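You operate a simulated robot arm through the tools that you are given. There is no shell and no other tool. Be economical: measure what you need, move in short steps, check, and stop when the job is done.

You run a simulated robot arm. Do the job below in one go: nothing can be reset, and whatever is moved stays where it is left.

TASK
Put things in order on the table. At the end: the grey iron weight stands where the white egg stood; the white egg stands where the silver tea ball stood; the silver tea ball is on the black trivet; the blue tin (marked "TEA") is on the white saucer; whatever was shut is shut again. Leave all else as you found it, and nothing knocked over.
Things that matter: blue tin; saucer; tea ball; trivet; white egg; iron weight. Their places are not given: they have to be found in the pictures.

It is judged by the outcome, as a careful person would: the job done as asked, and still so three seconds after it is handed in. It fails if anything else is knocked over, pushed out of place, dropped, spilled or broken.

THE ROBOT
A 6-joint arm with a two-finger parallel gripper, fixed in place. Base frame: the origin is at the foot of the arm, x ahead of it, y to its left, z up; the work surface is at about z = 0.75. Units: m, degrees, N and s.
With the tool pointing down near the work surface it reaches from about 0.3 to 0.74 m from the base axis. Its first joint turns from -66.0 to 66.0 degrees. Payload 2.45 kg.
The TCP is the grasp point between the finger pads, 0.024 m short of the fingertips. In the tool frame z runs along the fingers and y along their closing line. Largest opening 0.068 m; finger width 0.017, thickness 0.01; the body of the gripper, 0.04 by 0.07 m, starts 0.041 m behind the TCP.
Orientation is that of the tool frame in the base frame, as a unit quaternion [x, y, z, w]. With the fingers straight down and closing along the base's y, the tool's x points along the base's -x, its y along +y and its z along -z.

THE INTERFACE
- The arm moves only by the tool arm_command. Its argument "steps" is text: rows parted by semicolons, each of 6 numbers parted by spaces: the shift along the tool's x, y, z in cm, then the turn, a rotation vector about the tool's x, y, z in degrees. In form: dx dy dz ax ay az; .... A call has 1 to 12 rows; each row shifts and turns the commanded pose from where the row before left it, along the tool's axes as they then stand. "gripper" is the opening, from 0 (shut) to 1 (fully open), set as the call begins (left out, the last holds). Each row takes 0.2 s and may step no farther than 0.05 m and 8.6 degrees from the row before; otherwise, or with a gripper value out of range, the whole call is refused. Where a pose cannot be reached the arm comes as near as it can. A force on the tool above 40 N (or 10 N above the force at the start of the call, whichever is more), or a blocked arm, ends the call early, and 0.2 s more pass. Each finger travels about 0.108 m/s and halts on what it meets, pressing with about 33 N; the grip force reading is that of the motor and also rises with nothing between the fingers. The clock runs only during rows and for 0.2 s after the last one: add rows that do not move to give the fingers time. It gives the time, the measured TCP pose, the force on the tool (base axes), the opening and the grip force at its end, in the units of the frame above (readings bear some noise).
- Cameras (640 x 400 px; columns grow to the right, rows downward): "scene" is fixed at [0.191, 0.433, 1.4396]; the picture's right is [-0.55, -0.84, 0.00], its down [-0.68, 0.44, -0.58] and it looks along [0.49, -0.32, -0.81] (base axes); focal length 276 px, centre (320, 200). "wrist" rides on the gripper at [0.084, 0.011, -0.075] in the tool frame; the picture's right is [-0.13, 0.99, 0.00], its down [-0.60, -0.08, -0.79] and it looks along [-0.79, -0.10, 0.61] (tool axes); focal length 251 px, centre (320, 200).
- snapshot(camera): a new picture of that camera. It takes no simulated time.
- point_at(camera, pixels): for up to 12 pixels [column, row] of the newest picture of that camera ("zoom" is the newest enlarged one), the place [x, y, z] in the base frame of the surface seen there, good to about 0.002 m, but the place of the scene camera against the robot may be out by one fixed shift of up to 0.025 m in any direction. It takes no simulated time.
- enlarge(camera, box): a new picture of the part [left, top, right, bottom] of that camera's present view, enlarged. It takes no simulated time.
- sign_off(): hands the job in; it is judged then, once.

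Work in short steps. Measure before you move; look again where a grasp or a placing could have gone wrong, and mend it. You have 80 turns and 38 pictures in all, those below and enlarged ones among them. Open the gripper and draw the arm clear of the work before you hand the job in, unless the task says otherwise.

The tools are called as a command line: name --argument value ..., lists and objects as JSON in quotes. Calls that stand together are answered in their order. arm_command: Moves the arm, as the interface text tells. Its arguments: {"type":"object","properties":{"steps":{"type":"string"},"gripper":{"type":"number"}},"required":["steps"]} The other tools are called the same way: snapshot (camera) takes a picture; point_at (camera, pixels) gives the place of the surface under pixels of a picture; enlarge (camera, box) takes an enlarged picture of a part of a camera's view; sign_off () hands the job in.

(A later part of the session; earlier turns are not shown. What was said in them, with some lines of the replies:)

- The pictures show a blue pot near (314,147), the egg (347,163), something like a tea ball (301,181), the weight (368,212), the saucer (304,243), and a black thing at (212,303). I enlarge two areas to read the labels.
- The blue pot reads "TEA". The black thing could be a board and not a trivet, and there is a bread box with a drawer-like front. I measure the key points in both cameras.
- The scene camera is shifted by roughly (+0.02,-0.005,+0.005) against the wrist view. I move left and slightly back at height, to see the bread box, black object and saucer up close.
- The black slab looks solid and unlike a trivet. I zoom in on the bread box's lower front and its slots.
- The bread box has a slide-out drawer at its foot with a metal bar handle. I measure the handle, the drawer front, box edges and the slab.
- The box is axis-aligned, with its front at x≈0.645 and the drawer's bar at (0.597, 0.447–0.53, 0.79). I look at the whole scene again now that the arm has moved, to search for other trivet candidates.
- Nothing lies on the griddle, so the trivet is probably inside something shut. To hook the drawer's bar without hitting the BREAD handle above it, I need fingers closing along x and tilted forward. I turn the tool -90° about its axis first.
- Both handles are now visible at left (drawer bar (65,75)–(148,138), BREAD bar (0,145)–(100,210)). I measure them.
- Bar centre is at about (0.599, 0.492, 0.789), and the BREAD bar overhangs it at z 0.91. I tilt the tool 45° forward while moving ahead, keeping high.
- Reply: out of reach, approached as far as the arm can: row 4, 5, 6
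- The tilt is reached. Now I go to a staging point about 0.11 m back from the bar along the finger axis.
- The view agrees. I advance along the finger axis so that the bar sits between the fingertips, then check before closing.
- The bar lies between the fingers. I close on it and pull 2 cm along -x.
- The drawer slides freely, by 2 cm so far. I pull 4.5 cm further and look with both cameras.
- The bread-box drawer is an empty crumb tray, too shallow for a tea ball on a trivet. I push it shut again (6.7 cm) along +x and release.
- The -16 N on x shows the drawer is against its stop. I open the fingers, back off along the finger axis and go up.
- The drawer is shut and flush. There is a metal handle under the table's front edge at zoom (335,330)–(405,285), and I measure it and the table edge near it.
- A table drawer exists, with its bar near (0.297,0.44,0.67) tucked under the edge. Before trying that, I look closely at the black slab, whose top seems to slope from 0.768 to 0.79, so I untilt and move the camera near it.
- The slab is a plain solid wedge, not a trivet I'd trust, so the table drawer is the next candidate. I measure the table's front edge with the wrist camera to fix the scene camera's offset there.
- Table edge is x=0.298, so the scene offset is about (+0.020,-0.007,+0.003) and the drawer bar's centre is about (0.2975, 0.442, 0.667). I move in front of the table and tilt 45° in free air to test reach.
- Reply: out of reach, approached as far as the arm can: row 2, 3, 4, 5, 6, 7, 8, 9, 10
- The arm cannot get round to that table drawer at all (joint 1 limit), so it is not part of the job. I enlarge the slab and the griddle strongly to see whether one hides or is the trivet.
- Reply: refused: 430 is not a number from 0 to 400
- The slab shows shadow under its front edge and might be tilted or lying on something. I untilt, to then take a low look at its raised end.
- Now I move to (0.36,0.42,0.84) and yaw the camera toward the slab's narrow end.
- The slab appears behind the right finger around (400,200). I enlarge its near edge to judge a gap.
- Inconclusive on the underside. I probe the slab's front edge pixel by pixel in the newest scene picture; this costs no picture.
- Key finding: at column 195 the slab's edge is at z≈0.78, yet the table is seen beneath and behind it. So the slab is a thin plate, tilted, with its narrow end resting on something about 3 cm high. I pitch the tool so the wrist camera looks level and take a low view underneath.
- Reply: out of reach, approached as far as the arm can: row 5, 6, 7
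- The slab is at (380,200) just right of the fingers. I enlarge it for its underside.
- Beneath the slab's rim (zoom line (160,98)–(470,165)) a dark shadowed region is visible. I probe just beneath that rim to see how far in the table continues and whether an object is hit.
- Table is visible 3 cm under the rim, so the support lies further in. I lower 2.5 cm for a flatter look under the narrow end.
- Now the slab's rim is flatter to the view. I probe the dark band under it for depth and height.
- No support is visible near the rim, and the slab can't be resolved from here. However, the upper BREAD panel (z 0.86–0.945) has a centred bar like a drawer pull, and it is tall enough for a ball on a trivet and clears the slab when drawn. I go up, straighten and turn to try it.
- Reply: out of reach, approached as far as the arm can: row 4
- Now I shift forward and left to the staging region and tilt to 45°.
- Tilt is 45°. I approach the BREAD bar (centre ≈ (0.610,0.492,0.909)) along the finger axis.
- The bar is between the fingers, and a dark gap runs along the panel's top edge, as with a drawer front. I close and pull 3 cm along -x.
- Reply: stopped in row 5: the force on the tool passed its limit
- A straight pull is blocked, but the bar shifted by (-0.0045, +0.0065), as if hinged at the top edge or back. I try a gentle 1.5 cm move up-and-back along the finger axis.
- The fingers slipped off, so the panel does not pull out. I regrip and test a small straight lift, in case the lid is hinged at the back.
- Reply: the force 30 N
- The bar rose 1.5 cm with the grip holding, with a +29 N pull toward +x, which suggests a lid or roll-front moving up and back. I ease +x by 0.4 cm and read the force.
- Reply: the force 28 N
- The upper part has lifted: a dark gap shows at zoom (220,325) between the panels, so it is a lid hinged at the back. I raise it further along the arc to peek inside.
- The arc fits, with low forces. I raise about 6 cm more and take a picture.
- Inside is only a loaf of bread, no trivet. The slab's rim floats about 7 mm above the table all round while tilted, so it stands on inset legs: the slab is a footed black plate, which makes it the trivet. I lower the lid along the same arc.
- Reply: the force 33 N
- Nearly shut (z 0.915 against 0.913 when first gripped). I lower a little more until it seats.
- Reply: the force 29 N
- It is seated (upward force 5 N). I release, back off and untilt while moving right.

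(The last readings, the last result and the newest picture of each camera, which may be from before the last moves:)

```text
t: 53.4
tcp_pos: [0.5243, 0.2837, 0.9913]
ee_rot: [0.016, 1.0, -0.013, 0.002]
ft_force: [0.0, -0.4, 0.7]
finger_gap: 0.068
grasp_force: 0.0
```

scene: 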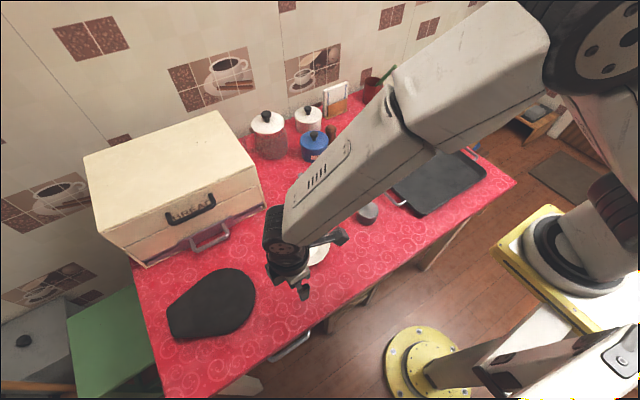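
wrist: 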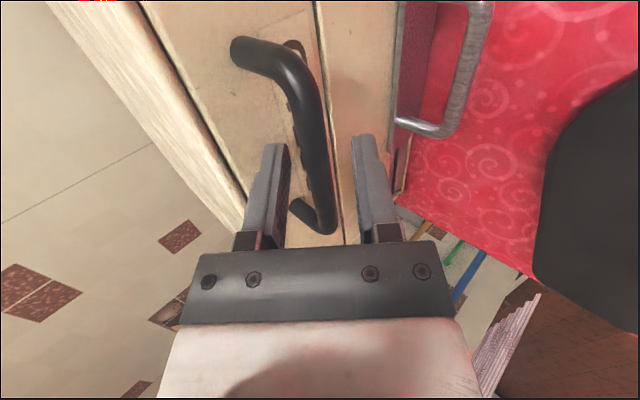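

I correct a small residual tilt, and move to about (0.60,0.19,0.92) to measure the ball, egg and tin precisely.

arm_command --steps "0 0 0 -1.5 0 -1.8;-2 -2.4 1.8 0 0 0;-2 -2.4 1.8 0 0 0;-2 -2.4 1.8 0 0 0;-1.6 -2.4 1.6 0 0 0;0 0 0 0 0 0"

snapshot --camera "wrist"

```text
t: 54.8
tcp_pos: [0.603, 0.1885, 0.9199]
ee_rot: [-0.001, 1.0, 0.0, 0.003]
ft_force: [1.1, 0.5, 0.1]
finger_gap: 0.0681
grasp_force: 0.0
```

```text
7 pictures are left
```

wrist: 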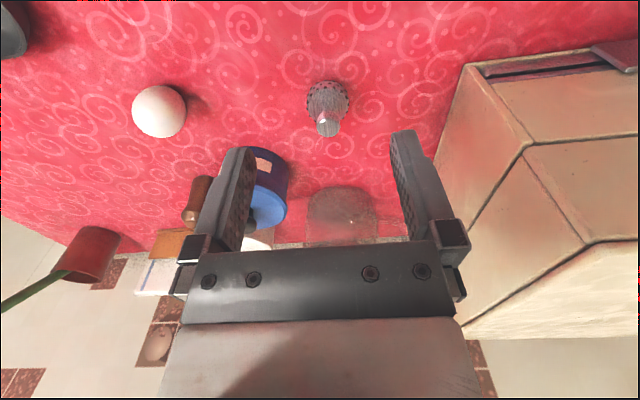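

Ball at (327,100), egg at (159,110), tin at (268,190). I measure them.

point_at --camera "wrist" --pixels '[[327, 98], [312, 98], [344, 98], [327, 84], [327, 112], [328, 130], [320, 122], [336, 122], [159, 110], [136, 110], [182, 110], [159, 90]]'

point_at --camera "wrist" --pixels '[[270, 205], [284, 205], [255, 205], [270, 185], [270, 160], [282, 165], [250, 216], [200, 190], [195, 215], [159, 130], [340, 215], [310, 215]]'

```text
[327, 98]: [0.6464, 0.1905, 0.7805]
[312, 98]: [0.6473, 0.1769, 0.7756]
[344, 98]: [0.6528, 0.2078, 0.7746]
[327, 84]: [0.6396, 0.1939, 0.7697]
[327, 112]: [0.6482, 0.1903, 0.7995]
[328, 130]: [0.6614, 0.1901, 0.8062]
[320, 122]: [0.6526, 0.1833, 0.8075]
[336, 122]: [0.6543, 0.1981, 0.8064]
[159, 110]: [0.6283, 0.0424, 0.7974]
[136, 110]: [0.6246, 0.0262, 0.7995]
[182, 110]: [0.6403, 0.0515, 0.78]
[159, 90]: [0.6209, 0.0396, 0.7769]
```

```text
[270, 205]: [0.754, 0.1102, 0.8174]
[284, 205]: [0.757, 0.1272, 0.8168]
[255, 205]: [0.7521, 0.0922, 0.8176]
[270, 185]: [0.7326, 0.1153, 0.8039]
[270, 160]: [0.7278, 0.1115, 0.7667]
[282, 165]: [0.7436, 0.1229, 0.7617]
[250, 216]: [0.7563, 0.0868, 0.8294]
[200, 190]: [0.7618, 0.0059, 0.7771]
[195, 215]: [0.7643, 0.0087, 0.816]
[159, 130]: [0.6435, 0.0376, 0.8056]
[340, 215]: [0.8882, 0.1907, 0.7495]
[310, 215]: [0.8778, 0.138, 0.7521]
```

Ball axis ≈ (0.656,0.191), widest 0.034, top 0.807. Egg ≈ (0.640,0.038), and the tin is wide, so its knob must be used. I descend over the ball to z 0.78.

arm_command --steps "-2.6 0.1 2 0 0 0;-2.7 0.15 2 0 0 0;0 0 3.3 0 0 0;0 0 3.3 0 0 0;0 0 3.4 0 0 0;0 0 0 0 0 0" --gripper 1

```text
t: 56.2
tcp_pos: [0.6558, 0.1917, 0.7815]
ee_rot: [0.0, 1.0, -0.001, 0.002]
ft_force: [0.7, 0.6, -0.1]
finger_gap: 0.0682
grasp_force: 0.0
```

In position. I close on the ball and lift it 10 cm.

arm_command --steps "0 0 0 0 0 0;0 0 0 0 0 0;0 0 0 0 0 0;0 0 -1 0 0 0;0 0 -3 0 0 0;0 0 -3 0 0 0;0 0 -3 0 0 0;0 0 0 0 0 0" --gripper 0

```text
t: 58.0
tcp_pos: [0.655, 0.1912, 0.8826]
ee_rot: [0.001, 1.0, 0.0, 0.003]
ft_force: [-0.9, -0.9, -0.5]
finger_gap: 0.0392
grasp_force: 32.6
```

Ball is held (gap 0.039). I carry it clear of the box, back then left, to above the black plate at (0.45,0.525).

arm_command --steps "4 0 0 0 0 0;4 0 0 0 0 0;4 0 0 0 0 0;4 0 0 0 0 0;0.64 4.77 0 0 0 0;0.64 4.77 0 0 0 0;0.64 4.77 0 0 0 0;0.64 4.77 0 0 0 0;0.64 4.77 0 0 0 0;0.64 4.77 0 0 0 0;0.66 4.77 0 0 0 0;0 0 0 0 0 0"

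snapshot --camera "wrist"

```text
t: 60.6
tcp_pos: [0.4486, 0.5242, 0.8802]
ee_rot: [0.0, 1.0, 0.0, 0.002]
ft_force: [-0.2, -0.1, -0.2]
finger_gap: 0.0394
grasp_force: 32.7
```

```text
6 pictures are left
```

wrist: 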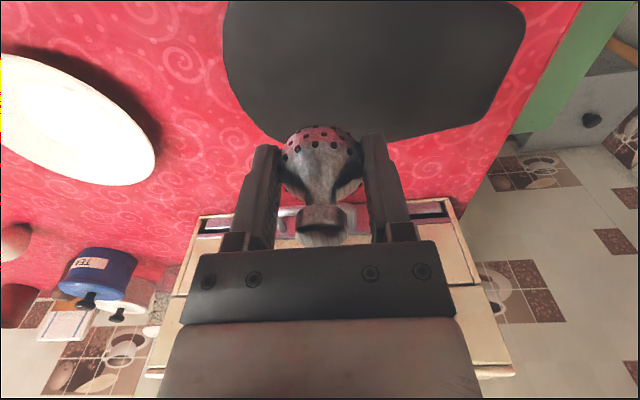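

The ball hangs well between the fingers, above the plate. I measure the plate's surface under the drop point.

point_at --camera "wrist" --pixels '[[270, 20], [330, 20], [400, 20], [270, 70], [330, 70], [400, 70], [270, 110], [330, 112], [400, 110], [450, 60], [490, 90], [400, 130]]'

```text
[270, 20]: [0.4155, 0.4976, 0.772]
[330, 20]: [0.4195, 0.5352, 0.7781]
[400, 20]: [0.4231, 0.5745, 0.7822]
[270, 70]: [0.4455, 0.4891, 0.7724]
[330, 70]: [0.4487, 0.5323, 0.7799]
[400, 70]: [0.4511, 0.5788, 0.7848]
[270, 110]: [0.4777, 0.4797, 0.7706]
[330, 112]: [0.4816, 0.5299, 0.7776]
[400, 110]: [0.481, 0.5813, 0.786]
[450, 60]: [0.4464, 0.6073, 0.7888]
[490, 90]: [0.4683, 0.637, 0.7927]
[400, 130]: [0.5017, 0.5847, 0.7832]
```

The plate rises about 7.5° toward +y, with z ≈ 0.78 under the ball. I tilt the tool to match and lower to just above contact.

arm_command --steps "0 0 0 -7.5 0 0;0 0 2.5 0 0 0;0 0 2.5 0 0 0;0 0 1.3 0 0 0;0 0 0.3 0 0 0;0 0 0 0 0 0"

arm_command --steps "0 0 0.1 0 0 0;0 0 0.1 0 0 0;0 0 0 0 0 0"

```text
t: 62.0
tcp_pos: [0.45, 0.5339, 0.8136]
ee_rot: [0.0, 0.998, 0.065, 0.003]
ft_force: [-0.4, 0.7, -0.7]
finger_gap: 0.0396
grasp_force: 32.8
```

```text
t: 62.8
tcp_pos: [0.4495, 0.5342, 0.8126]
ee_rot: [-0.001, 0.998, 0.065, 0.002]
ft_force: [0.2, -0.4, 0.1]
finger_gap: 0.0392
grasp_force: 32.9
```

No contact yet. I creep down further.

arm_command --steps "0 0 0.1 0 0 0;0 0 0.1 0 0 0;0 0 0 0 0 0"

```text
t: 63.6
tcp_pos: [0.4495, 0.5332, 0.8114]
ee_rot: [0.001, 0.998, 0.065, 0.002]
ft_force: [0.0, 0.1, 0.0]
finger_gap: 0.0394
grasp_force: 33.1
```

Still none, so down again in small steps.

arm_command --steps "0 0 0.12 0 0 0;0 0 0.12 0 0 0;0 0 0.1 0 0 0;0 0 0 0 0 0"

```text
t: 64.6
tcp_pos: [0.4494, 0.535, 0.8087]
ee_rot: [0.0, 0.998, 0.066, 0.002]
ft_force: [-0.2, -0.4, 0.4]
finger_gap: 0.0393
grasp_force: 33.2
```

No force at z 0.8087. I continue in millimetre steps.

arm_command --steps "0 0 0.1 0 0 0;0 0 0.1 0 0 0;0 0 0.1 0 0 0;0 0 0 0 0 0"

```text
t: 65.6
tcp_pos: [0.4512, 0.5348, 0.8051]
ee_rot: [0.0, 0.998, 0.065, 0.002]
ft_force: [0.5, 0.8, -0.7]
finger_gap: 0.0391
grasp_force: 33.0
```

By reckoning the ball should already touch. I check with a close picture.

enlarge --camera "wrist" --box '[220, 90, 420, 250]'

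point_at --camera "zoom" --pixels '[[320, 30], [320, 80], [320, 110], [320, 140], [280, 110], [370, 110], [280, 60], [370, 60], [200, 60], [450, 60], [500, 150], [120, 150]]'

```text
2.50 times, centred on (320, 170) of wrist
```

zoom: 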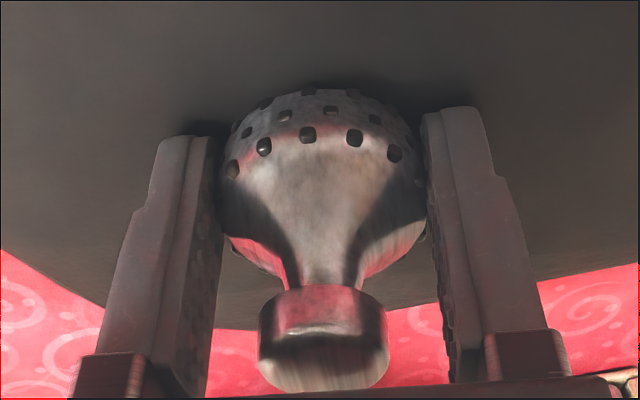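

```text
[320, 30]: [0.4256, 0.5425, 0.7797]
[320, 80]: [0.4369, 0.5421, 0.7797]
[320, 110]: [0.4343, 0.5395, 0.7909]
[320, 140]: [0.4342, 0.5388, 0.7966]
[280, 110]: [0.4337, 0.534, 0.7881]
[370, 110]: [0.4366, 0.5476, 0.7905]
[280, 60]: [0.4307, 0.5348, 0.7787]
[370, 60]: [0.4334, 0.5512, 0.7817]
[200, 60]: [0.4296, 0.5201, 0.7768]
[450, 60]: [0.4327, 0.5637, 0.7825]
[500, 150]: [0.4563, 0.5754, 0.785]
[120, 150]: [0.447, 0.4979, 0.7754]
```

The ball is within a millimetre or so of the plate. I go down 1.5 mm more, watching for force.

arm_command --steps "0 0 0.08 0 0 0;0 0 0.08 0 0 0;0 0 0 0 0 0"

```text
t: 66.4
tcp_pos: [0.4505, 0.5349, 0.8042]
ee_rot: [0.0, 0.998, 0.065, 0.003]
ft_force: [-0.1, 0.6, -0.4]
finger_gap: 0.0391
grasp_force: 33.7
```

The ball slid up in the grip, so its bottom is just about at the plate. I open the fingers only partly (keeping them as guards on the downhill side) and watch.

arm_command --steps "0 0 0.05 0 0 0;0 0 0 0 0 0"

arm_command --steps "0 0 0 0 0 0;0 0 0 0 0 0;0 0 0 0 0 0;0 0 0 0 0 0;0 0 0 0 0 0" --gripper 0.75

enlarge --camera "wrist" --box '[220, 90, 420, 250]'

```text
t: 67.0
tcp_pos: [0.4497, 0.5358, 0.8014]
ee_rot: [-0.001, 0.998, 0.065, 0.003]
ft_force: [-0.1, -0.4, -0.8]
finger_gap: 0.0392
grasp_force: 32.6
```

```text
t: 68.2
tcp_pos: [0.4496, 0.5354, 0.8032]
ee_rot: [0.0, 0.998, 0.065, 0.004]
ft_force: [0.4, -0.3, -0.2]
finger_gap: 0.0511
grasp_force: 0.2
```

```text
2.50 times, centred on (320, 170) of wrist
```

zoom: 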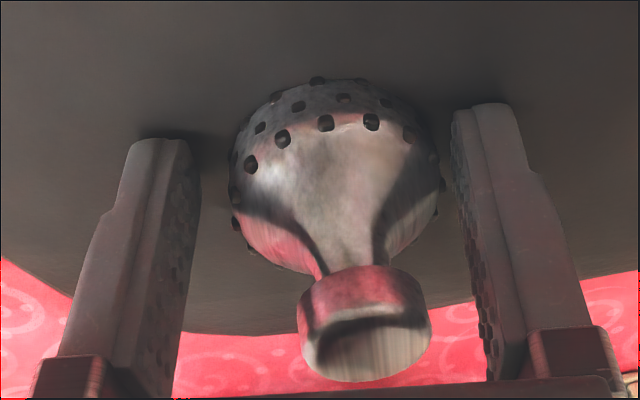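

The ball stands, righting itself slightly upright, and touches neither finger. I wait a second, open fully and withdraw straight up along the tool axis.

arm_command --steps "0 0 0 0 0 0;0 0 0 0 0 0;0 0 0 0 0 0;0 0 0 0 0 0;0 0 -1 0 0 0;0 0 -2 0 0 0;0 0 -3 0 0 0;0 0 -4 0 0 0;0 0 -3 0 0 0;0 0 0 0 0 0" --gripper 1

snapshot --camera "wrist"

```text
t: 70.4
tcp_pos: [0.4495, 0.5193, 0.9325]
ee_rot: [0.0, 0.998, 0.065, 0.002]
ft_force: [0.7, -0.5, -0.5]
finger_gap: 0.068
grasp_force: 0.1
```

```text
3 pictures are left
```

wrist: 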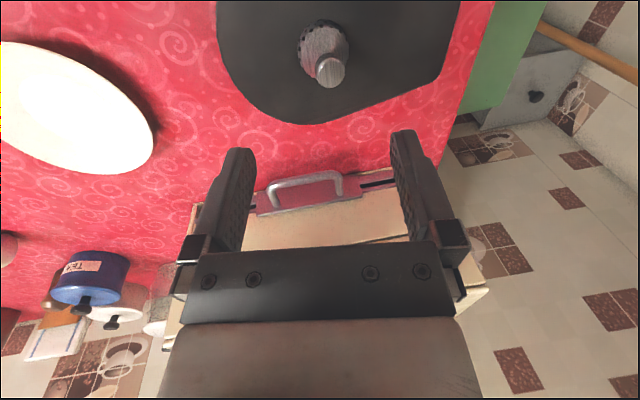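

The ball stands on the plate at (325,50). From this same picture I measure the saucer, the tin and its knob.

point_at --camera "wrist" --pixels '[[85, 303], [85, 297], [78, 303], [92, 303], [66, 285], [115, 285], [90, 280], [128, 262], [60, 110], [152, 140], [325, 50], [332, 72]]'

point_at --camera "wrist" --pixels '[[78, 299], [91, 299], [85, 308], [85, 312], [70, 100], [100, 130], [50, 60], [120, 165], [20, 43], [40, 120], [80, 80], [110, 75]]'

point_at --camera "scene" --pixels '[[314, 133], [310, 133], [318, 133], [314, 137], [301, 140], [327, 140], [314, 146], [314, 127]]'

```text
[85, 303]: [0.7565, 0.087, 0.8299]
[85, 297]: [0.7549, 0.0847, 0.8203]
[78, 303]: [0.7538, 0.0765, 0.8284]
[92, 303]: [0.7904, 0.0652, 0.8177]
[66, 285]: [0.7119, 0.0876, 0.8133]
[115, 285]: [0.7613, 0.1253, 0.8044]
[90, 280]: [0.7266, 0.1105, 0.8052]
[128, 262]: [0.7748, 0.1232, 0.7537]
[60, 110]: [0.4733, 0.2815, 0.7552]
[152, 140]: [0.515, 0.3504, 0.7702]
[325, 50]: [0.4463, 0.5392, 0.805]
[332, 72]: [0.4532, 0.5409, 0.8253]
```

```text
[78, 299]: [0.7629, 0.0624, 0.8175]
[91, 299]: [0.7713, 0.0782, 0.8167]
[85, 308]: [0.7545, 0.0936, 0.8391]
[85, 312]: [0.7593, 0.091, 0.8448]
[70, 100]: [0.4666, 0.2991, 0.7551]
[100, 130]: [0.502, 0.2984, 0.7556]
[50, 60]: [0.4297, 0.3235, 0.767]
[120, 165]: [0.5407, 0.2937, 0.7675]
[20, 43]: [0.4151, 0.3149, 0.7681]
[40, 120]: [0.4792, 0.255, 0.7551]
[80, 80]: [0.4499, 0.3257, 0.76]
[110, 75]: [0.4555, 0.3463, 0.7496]
```

```text
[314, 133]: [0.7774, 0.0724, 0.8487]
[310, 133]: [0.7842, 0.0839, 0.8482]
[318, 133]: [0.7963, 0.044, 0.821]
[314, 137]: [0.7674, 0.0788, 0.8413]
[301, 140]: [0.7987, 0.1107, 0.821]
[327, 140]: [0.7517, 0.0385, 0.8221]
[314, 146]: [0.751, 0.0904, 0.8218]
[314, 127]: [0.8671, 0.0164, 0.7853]
```

Knob centre is about (0.759,0.084), head z 0.835–0.847, and the saucer centre is near (0.478,0.29). From three views the egg's centre works out to (0.640,0.028). I remove the tilt and travel to above the egg, also probing the weight in the stored scene picture.

arm_command --steps "0 0 0 7.5 0 0;0 -4.9 0 0 0 0;0 -4.9 0 0 0 0;0 -4.9 0 0 0 0;0 -4.9 0 0 0 0;-2.7 -4.2 0 0 0 0;-2.7 -4.2 0 0 0 0;-2.7 -4.2 0 0 0 0;-2.7 -4.2 0 0 0 0;-2.7 -4.2 0 0 0 0;-2.7 -4.2 0 0 0 0;-2.8 -4.2 0 0 0 0" --gripper 1

point_at --camera "scene" --pixels '[[362, 208], [366, 208], [370, 208], [374, 208], [377, 208], [379, 210], [370, 213], [370, 217], [370, 222], [370, 204], [366, 215], [376, 215]]'

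```text
refused: row 12 steps farther than a row can; nothing moved
```

```text
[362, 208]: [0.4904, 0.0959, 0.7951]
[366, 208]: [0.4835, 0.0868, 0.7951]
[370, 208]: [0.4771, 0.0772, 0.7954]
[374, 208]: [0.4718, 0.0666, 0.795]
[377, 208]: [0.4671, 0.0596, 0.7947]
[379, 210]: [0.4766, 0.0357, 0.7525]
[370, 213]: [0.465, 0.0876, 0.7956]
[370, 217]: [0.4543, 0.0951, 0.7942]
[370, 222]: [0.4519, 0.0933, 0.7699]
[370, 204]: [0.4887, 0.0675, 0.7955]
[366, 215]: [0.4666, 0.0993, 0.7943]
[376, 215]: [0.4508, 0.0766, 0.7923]
```

The weight's top centre comes to about (0.461,0.088) corrected, radius ≈0.029. I resend the move with shorter steps.

arm_command --steps "0 0 0 7.5 0 0;0 -4.9 0 0 0 0;0 -4.9 0 0 0 0;0 -4.9 0 0 0 0;0 -4.9 0 0 0 0;-2.7 -4.2 0 0 0 0;-2.7 -4.2 0 0 0 0;-2.7 -4.2 0 0 0 0;-2.7 -4.2 0 0 0 0;-2.7 -4.2 0 0 0 0;-2.7 -4.2 0 0 0 0;-2.6 -4.2 0 0 0 0" --gripper 1

```text
t: 73.0
tcp_pos: [0.6387, 0.028, 0.9312]
ee_rot: [-0.001, 1.0, -0.001, 0.003]
ft_force: [0.3, -0.1, -0.1]
finger_gap: 0.068
grasp_force: 0.1
```

I'm above the egg at (0.639,0.028). I descend to TCP z 0.78, close and lift.

arm_command --steps "0 0 4 0 0 0;0 0 4 0 0 0;0 0 4 0 0 0;0 0 3 0 0 0;0 0 0 0 0 0"

arm_command --steps "0 0 0 0 0 0;0 0 0 0 0 0;0 0 0 0 0 0;0 0 -0.5 0 0 0;0 0 -1.5 0 0 0;0 0 -3 0 0 0;0 0 -3 0 0 0;0 0 0 0 0 0" --gripper 0

```text
t: 74.2
tcp_pos: [0.6372, 0.0292, 0.7814]
ee_rot: [0.001, 1.0, 0.0, 0.002]
ft_force: [-0.3, 1.0, 0.1]
finger_gap: 0.068
grasp_force: 0.2
```

```text
t: 76.0
tcp_pos: [0.6384, 0.0281, 0.8635]
ee_rot: [0.0, 1.0, -0.001, 0.002]
ft_force: [0.5, -0.8, -0.5]
finger_gap: 0.0409
grasp_force: 9.3
```

Gap 0.041 but the grip force reads only 9 N. I hold still once to see whether the grip is steady.

arm_command --steps "0 0 0 0 0 0;0 0 0 0 0 0"

```text
t: 76.6
tcp_pos: [0.6377, 0.0292, 0.8623]
ee_rot: [0.001, 1.0, 0.0, 0.003]
ft_force: [0.4, 0.1, 0.1]
finger_gap: 0.0408
grasp_force: 8.0
```

The grip is steady, so the egg is held. I carry it to the tea ball's old place (0.6555,0.191) and lower to just above the original height.

arm_command --steps "-0.45 4.05 0 0 0 0;-0.45 4.05 0 0 0 0;-0.45 4.05 0 0 0 0;-0.45 4.05 0 0 0 0;0 0 0 0 0 0;0 0 3 0 0 0;0 0 3 0 0 0;0 0 1.5 0 0 0;0 0 0.4 0 0 0;0 0 0 0 0 0"

```text
t: 78.8
tcp_pos: [0.657, 0.1904, 0.7826]
ee_rot: [0.0, 1.0, 0.0, 0.003]
ft_force: [-0.7, 0.0, 0.1]
finger_gap: 0.041
grasp_force: 8.8
```

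I creep down to feel the table.

arm_command --steps "0 0 0.1 0 0 0;0 0 0.1 0 0 0;0 0 0.1 0 0 0;0 0 0 0 0 0"

```text
t: 79.8
tcp_pos: [0.6557, 0.1916, 0.7808]
ee_rot: [0.001, 1.0, -0.001, 0.003]
ft_force: [0.6, 0.1, 5.5]
finger_gap: 0.0405
grasp_force: 9.0
```

Contact is felt (5.5 N up). I open gently in two stages and rise.

arm_command --steps "0 0 0 0 0 0;0 0 0 0 0 0;0 0 0 0 0 0;0 0 0 0 0 0" --gripper 0.72

arm_command --steps "0 0 0 0 0 0;0 0 0 0 0 0;0 0 -2 0 0 0;0 0 -4 0 0 0;0 0 -4 0 0 0;0 0 -4 0 0 0;4 -1.5 0 0 0 0;4 -1.5 0 0 0 0;4 -1.5 0 0 0 0;4 -1.5 0 0 0 0;4 -1.5 0 0 0 0;0 0 0 0 0 0" --gripper 1

snapshot --camera "wrist"

```text
t: 80.8
tcp_pos: [0.6558, 0.1904, 0.7814]
ee_rot: [-0.001, 1.0, 0.0, 0.003]
ft_force: [0.3, -0.3, -0.1]
finger_gap: 0.049
grasp_force: 0.0
```

```text
t: 83.4
tcp_pos: [0.4575, 0.1161, 0.9205]
ee_rot: [0.0, 1.0, 0.0, 0.003]
ft_force: [0.5, -0.3, -0.5]
finger_gap: 0.0682
grasp_force: 0.0
```

```text
2 pictures are left
```

wrist: 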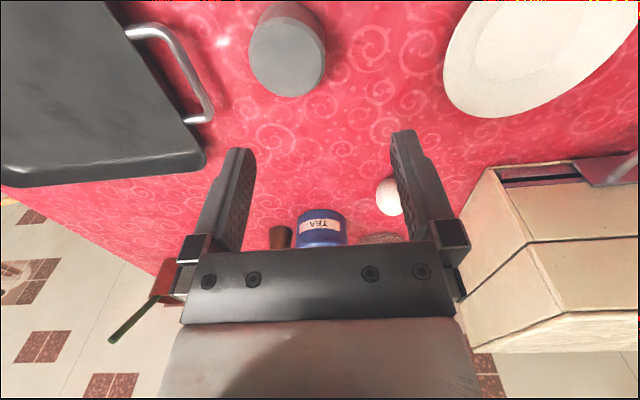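

The egg stands at (388,197). The weight's top face spans (249..323, 22..98). I measure its rim, and the saucer's rim.

point_at --camera "wrist" --pixels '[[253, 60], [285, 60], [317, 60], [285, 27], [285, 93], [262, 35], [308, 85], [262, 85], [312, 35], [320, 55], [388, 197], [380, 197]]'

point_at --camera "wrist" --pixels '[[446, 80], [447, 95], [490, 116], [540, 106], [470, 20], [550, 20], [600, 20], [632, 30], [580, 80], [520, 60], [560, 50], [470, 60]]'

```text
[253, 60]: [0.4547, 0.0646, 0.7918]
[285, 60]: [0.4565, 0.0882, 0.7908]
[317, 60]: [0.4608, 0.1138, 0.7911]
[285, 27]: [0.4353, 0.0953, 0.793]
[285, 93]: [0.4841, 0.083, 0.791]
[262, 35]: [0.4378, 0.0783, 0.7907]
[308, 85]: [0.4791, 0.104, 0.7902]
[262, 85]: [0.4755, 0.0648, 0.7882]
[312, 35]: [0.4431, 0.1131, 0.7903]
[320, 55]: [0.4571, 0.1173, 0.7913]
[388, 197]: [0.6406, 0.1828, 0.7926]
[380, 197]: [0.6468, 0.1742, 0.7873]
```

```text
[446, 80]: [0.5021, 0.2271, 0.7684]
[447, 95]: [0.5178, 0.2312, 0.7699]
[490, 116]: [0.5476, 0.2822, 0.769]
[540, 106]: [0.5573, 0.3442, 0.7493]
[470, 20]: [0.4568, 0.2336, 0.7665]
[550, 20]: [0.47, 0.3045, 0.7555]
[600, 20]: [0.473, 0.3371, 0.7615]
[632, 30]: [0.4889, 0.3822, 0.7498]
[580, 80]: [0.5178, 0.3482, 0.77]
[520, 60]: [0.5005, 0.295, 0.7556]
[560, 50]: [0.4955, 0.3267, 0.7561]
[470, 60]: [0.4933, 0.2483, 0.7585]
```

Weight centre (0.460,0.0895), width 0.055. Saucer centre (0.480,0.290), flat at 0.7555. I descend on the weight with open fingers to z 0.777.

arm_command --steps "-0.25 -2.66 2 0 0 0;0 0 4 0 0 0;0 0 4 0 0 0;0 0 2.5 0 0 0;0 0 1.8 0 0 0;0 0 0 0 0 0"

arm_command --steps "0 0 0 0 0 0;0 0 0 0 0 0;0 0 0 0 0 0;0 0 -0.5 0 0 0;0 0 -2 0 0 0;0 0 -3 0 0 0;0 0 -3 0 0 0;0 0 0 0 0 0" --gripper 0

```text
t: 84.8
tcp_pos: [0.4595, 0.0898, 0.7766]
ee_rot: [0.0, 1.0, 0.0, 0.002]
ft_force: [0.0, 0.3, 0.5]
finger_gap: 0.0679
grasp_force: 0.0
```

```text
t: 86.6
tcp_pos: [0.4592, 0.0882, 0.8615]
ee_rot: [0.0, 1.0, -0.001, 0.002]
ft_force: [0.6, -1.1, -8.0]
finger_gap: 0.0592
grasp_force: 33.5
```

The weight is held (8 N). I carry it to the egg's old place (0.639,0.028) and lower to near the table.

arm_command --steps "-3.6 -1.2 0 0 0 0;-3.6 -1.2 0 0 0 0;-3.6 -1.2 0 0 0 0;-3.6 -1.2 0 0 0 0;-3.55 -1.2 0 0 0 0;0 0 0 0 0 0;0 0 3 0 0 0;0 0 3 0 0 0;0 0 1.8 0 0 0;0 0 0.4 0 0 0;0 0 0 0 0 0"

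arm_command --steps "0 0 0.1 0 0 0;0 0 0.1 0 0 0;0 0 0.1 0 0 0;0 0 0 0 0 0"

```text
t: 89.0
tcp_pos: [0.6396, 0.0281, 0.7807]
ee_rot: [0.001, 1.0, 0.0, 0.003]
ft_force: [0.3, 0.3, -8.2]
finger_gap: 0.059
grasp_force: 33.2
```

```text
t: 90.0
tcp_pos: [0.6399, 0.0291, 0.7771]
ee_rot: [0.0, 1.0, -0.001, 0.003]
ft_force: [0.1, -0.1, -9.1]
finger_gap: 0.0593
grasp_force: 33.2
```

Not yet touching (still -9 N), so down two or three millimetres more.

arm_command --steps "0 0 0.08 0 0 0;0 0 0.08 0 0 0;0 0 0.06 0 0 0;0 0 0 0 0 0"

```text
t: 91.0
tcp_pos: [0.6391, 0.0292, 0.7763]
ee_rot: [0.0, 1.0, -0.001, 0.002]
ft_force: [-7.7, -0.8, 14.1]
finger_gap: 0.0592
grasp_force: 33.1
```

It rests on the table (+14 N). I release, rise and then draw back to prepare for the tin.

arm_command --steps "0 0 0 0 0 0;0 0 0 0 0 0;0 0 0 0 0 0;0 0 -2 0 0 0;0 0 -4 0 0 0;0 0 -4 0 0 0;0 0 -4 0 0 0;0 1.4 -2 0 0 0;0 1.4 -2 0 0 0;0 1.4 0 0 0 0;0 1.3 0 0 0 0;0 0 0 0 0 0" --gripper 1

```text
t: 93.6
tcp_pos: [0.6387, 0.0829, 0.9546]
ee_rot: [0.0, 1.0, 0.0, 0.003]
ft_force: [0.3, 0.8, -0.4]
finger_gap: 0.0679
grasp_force: 0.1
```

Now I pitch the fingers 25° forward and stage behind and above the knob, then take a close picture.

arm_command --steps "0 0 0 0 -8.3 0;0 0 0 0 -8.3 0;0 0 0 0 -8.4 0;-3.5 0.1 1 0 0 0;-3.0 0 0 0 0 0;0 0 0 0 0 0" --gripper 0.6

snapshot --camera "wrist"

```text
t: 95.0
tcp_pos: [0.7006, 0.0836, 0.9734]
ee_rot: [0.0, 0.976, 0.001, 0.219]
ft_force: [-0.2, -0.5, 0.3]
finger_gap: 0.0408
grasp_force: 0.1
```

```text
1 pictures are left
```

wrist: 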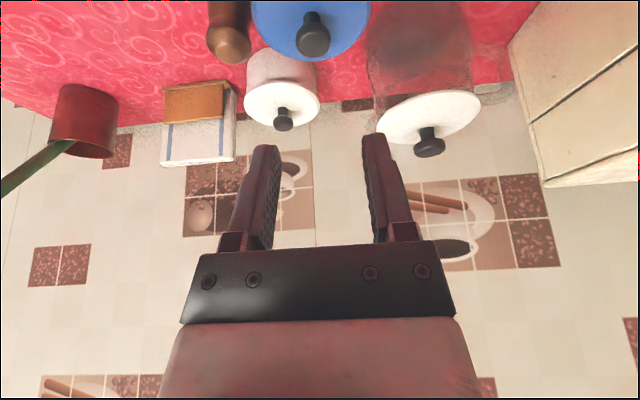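

The knob is at (313,37) on the blue lid. I measure knob, lid and shaker.

point_at --camera "wrist" --pixels '[[313, 30], [313, 38], [299, 38], [327, 38], [313, 50], [313, 22], [313, 15], [265, 20], [360, 20], [313, 58], [230, 40], [246, 40]]'

```text
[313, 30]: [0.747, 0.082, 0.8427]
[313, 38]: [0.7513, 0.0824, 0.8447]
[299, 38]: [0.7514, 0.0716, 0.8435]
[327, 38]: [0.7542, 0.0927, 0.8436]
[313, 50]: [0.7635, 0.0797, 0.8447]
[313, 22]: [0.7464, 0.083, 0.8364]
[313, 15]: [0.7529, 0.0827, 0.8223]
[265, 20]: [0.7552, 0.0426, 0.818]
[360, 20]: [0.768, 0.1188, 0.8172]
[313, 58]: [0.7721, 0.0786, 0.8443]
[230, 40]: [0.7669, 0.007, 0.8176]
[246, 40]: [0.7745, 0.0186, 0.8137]
```

Knob centre (0.759,0.082), head 0.832–0.845, 0.026 wide. I approach along the finger axis.

arm_command --steps "0.5 -0.16 1.7 0 0 0;0 0 4 0 0 0;0 0 4 0 0 0;0 0 4 0 0 0;0 0 0 0 0 0"

```text
t: 96.2
tcp_pos: [0.7551, 0.0836, 0.8472]
ee_rot: [0.0, 0.976, 0.001, 0.219]
ft_force: [0.7, 0.3, 0.1]
finger_gap: 0.0408
grasp_force: 0.1
```

In place, with y matching within 1–2 mm. I close on the knob and lift 1.5 cm to weigh it.

arm_command --steps "0 0 0 0 0 0;0 0 0 0 0 0;0 0 0 0 0 0;-0.2 0 -0.45 0 0 0;-0.2 0 -0.45 0 0 0;-0.2 0 -0.45 0 0 0;0 0 0 0 0 0" --gripper 0

```text
t: 97.8
tcp_pos: [0.7532, 0.0825, 0.8628]
ee_rot: [0.001, 0.976, 0.0, 0.219]
ft_force: [0.0, 0.3, 0.1]
finger_gap: 0.0265
grasp_force: 32.8
```

The weight reads near zero, so it could be a light tin or only its lid. The contact height over the saucer will tell (0.853 with the tin). I lift higher and carry it across above the egg's height.

arm_command --steps "-1.36 0 -2.87 0 0 0;-1.36 0 -2.87 0 0 0;-1.36 0 -2.87 0 0 0;3.147 2.59 -1.488 0 0 0;3.147 2.59 -1.488 0 0 0;3.147 2.59 -1.488 0 0 0;3.147 2.59 -1.488 0 0 0;3.147 2.59 -1.488 0 0 0;3.147 2.59 -1.488 0 0 0;3.147 2.59 -1.488 0 0 0;3.147 2.59 -1.488 0 0 0;0 0 0 0 0 0"

```text
t: 100.4
tcp_pos: [0.4749, 0.2918, 0.9569]
ee_rot: [0.0, 0.976, 0.001, 0.219]
ft_force: [-0.5, 0.7, -0.8]
finger_gap: 0.0267
grasp_force: 33.0
```

Over the saucer. I lower to z ≈ 0.861 and then creep.

arm_command --steps "1.03 0 2.17 0 0 0;1.03 0 2.17 0 0 0;1.03 0 2.17 0 0 0;0.85 0 1.8 0 0 0;0.17 0 0.36 0 0 0;0 0 0 0 0 0"

arm_command --steps "0.043 0 0.09 0 0 0;0.043 0 0.09 0 0 0;0.043 0 0.09 0 0 0;0 0 0 0 0 0"

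```text
t: 101.8
tcp_pos: [0.4756, 0.2899, 0.8626]
ee_rot: [0.0, 0.976, 0.001, 0.219]
ft_force: [0.3, -0.5, -0.4]
finger_gap: 0.0265
grasp_force: 32.8
```

```text
t: 102.8
tcp_pos: [0.4753, 0.2913, 0.8589]
ee_rot: [0.0, 0.976, 0.0, 0.219]
ft_force: [0.6, -0.9, -1.1]
finger_gap: 0.0265
grasp_force: 32.7
```

Next I creep 5 mm further, where contact is expected if the tin is attached.

arm_command --steps "0.043 0 0.09 0 0 0;0.043 0 0.09 0 0 0;0.043 0 0.09 0 0 0;0.043 0 0.09 0 0 0;0.043 0 0.09 0 0 0;0 0 0 0 0 0"

```text
t: 104.2
tcp_pos: [0.4746, 0.2916, 0.8532]
ee_rot: [0.0, 0.976, 0.0, 0.219]
ft_force: [-2.0, -0.8, 4.0]
finger_gap: 0.0264
grasp_force: 33.2
5 turns are left
```

Contact is at 0.853 with +4 N, so the whole tin stands on the saucer. I open, withdraw along the finger axis, and take the last picture.

arm_command --steps "0 0 0 0 0 0;0 0 0 0 0 0;0 0 0 0 0 0;0 0 -2 0 0 0;0 0 -4 0 0 0;0 0 -4 0 0 0;0 -3 -3 0 0 0;0 -4 -2 0 0 0;0 -4.5 -1 0 0 0;0 -4.5 0 0 0 0;0 -4.5 0 0 0 0;0 -4.5 0 0 0 0" --gripper 0.7

snapshot --camera "scene"

```text
t: 106.8
tcp_pos: [0.4263, 0.0444, 0.9986]
ee_rot: [0.0, 0.976, 0.0, 0.218]
ft_force: [-0.4, -0.9, 1.3]
finger_gap: 0.0475
grasp_force: 0.1
out of reach, approached as far as the arm can: row 11, 12
```

```text
0 pictures are left
4 turns are left
```

scene: 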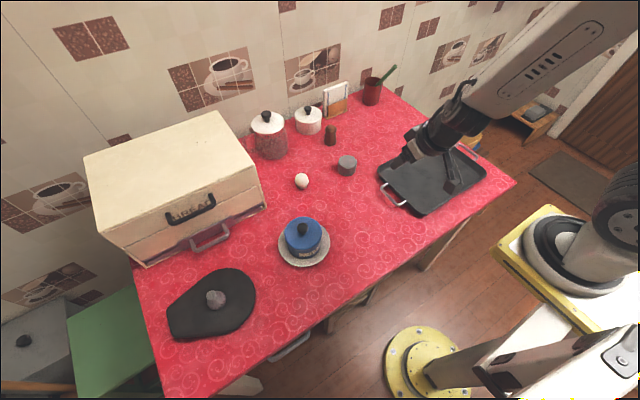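

The last picture shows the tin on the saucer (304,240), the egg at (301,181), the weight at (347,165), the tea ball standing on the black plate (215,299), and the lid and drawer shut. The arm is clear and the gripper open, so I hand in.

sign_off

```text
The job is handed in.
```

I've handed the job in with everything placed as asked, but I had to guess which object is the trivet. I took it to be the black teardrop plate, because I found no other trivet in the pictures or in the bread box. The table drawer was out of the arm's reach, so I never looked inside it.

- **Weight:** it stands where the egg stood.
- **Egg:** it stands where the tea ball stood.
- **Tea ball:** it is upright on the black plate, which slopes by about 7°. It was still standing there in the last picture.
- **Blue tin:** it is on the saucer.
- **Bread box:** I opened the lid and the lower drawer while searching, and shut both again.

In the last picture nothing is knocked over. The gripper is open and the arm is clear.
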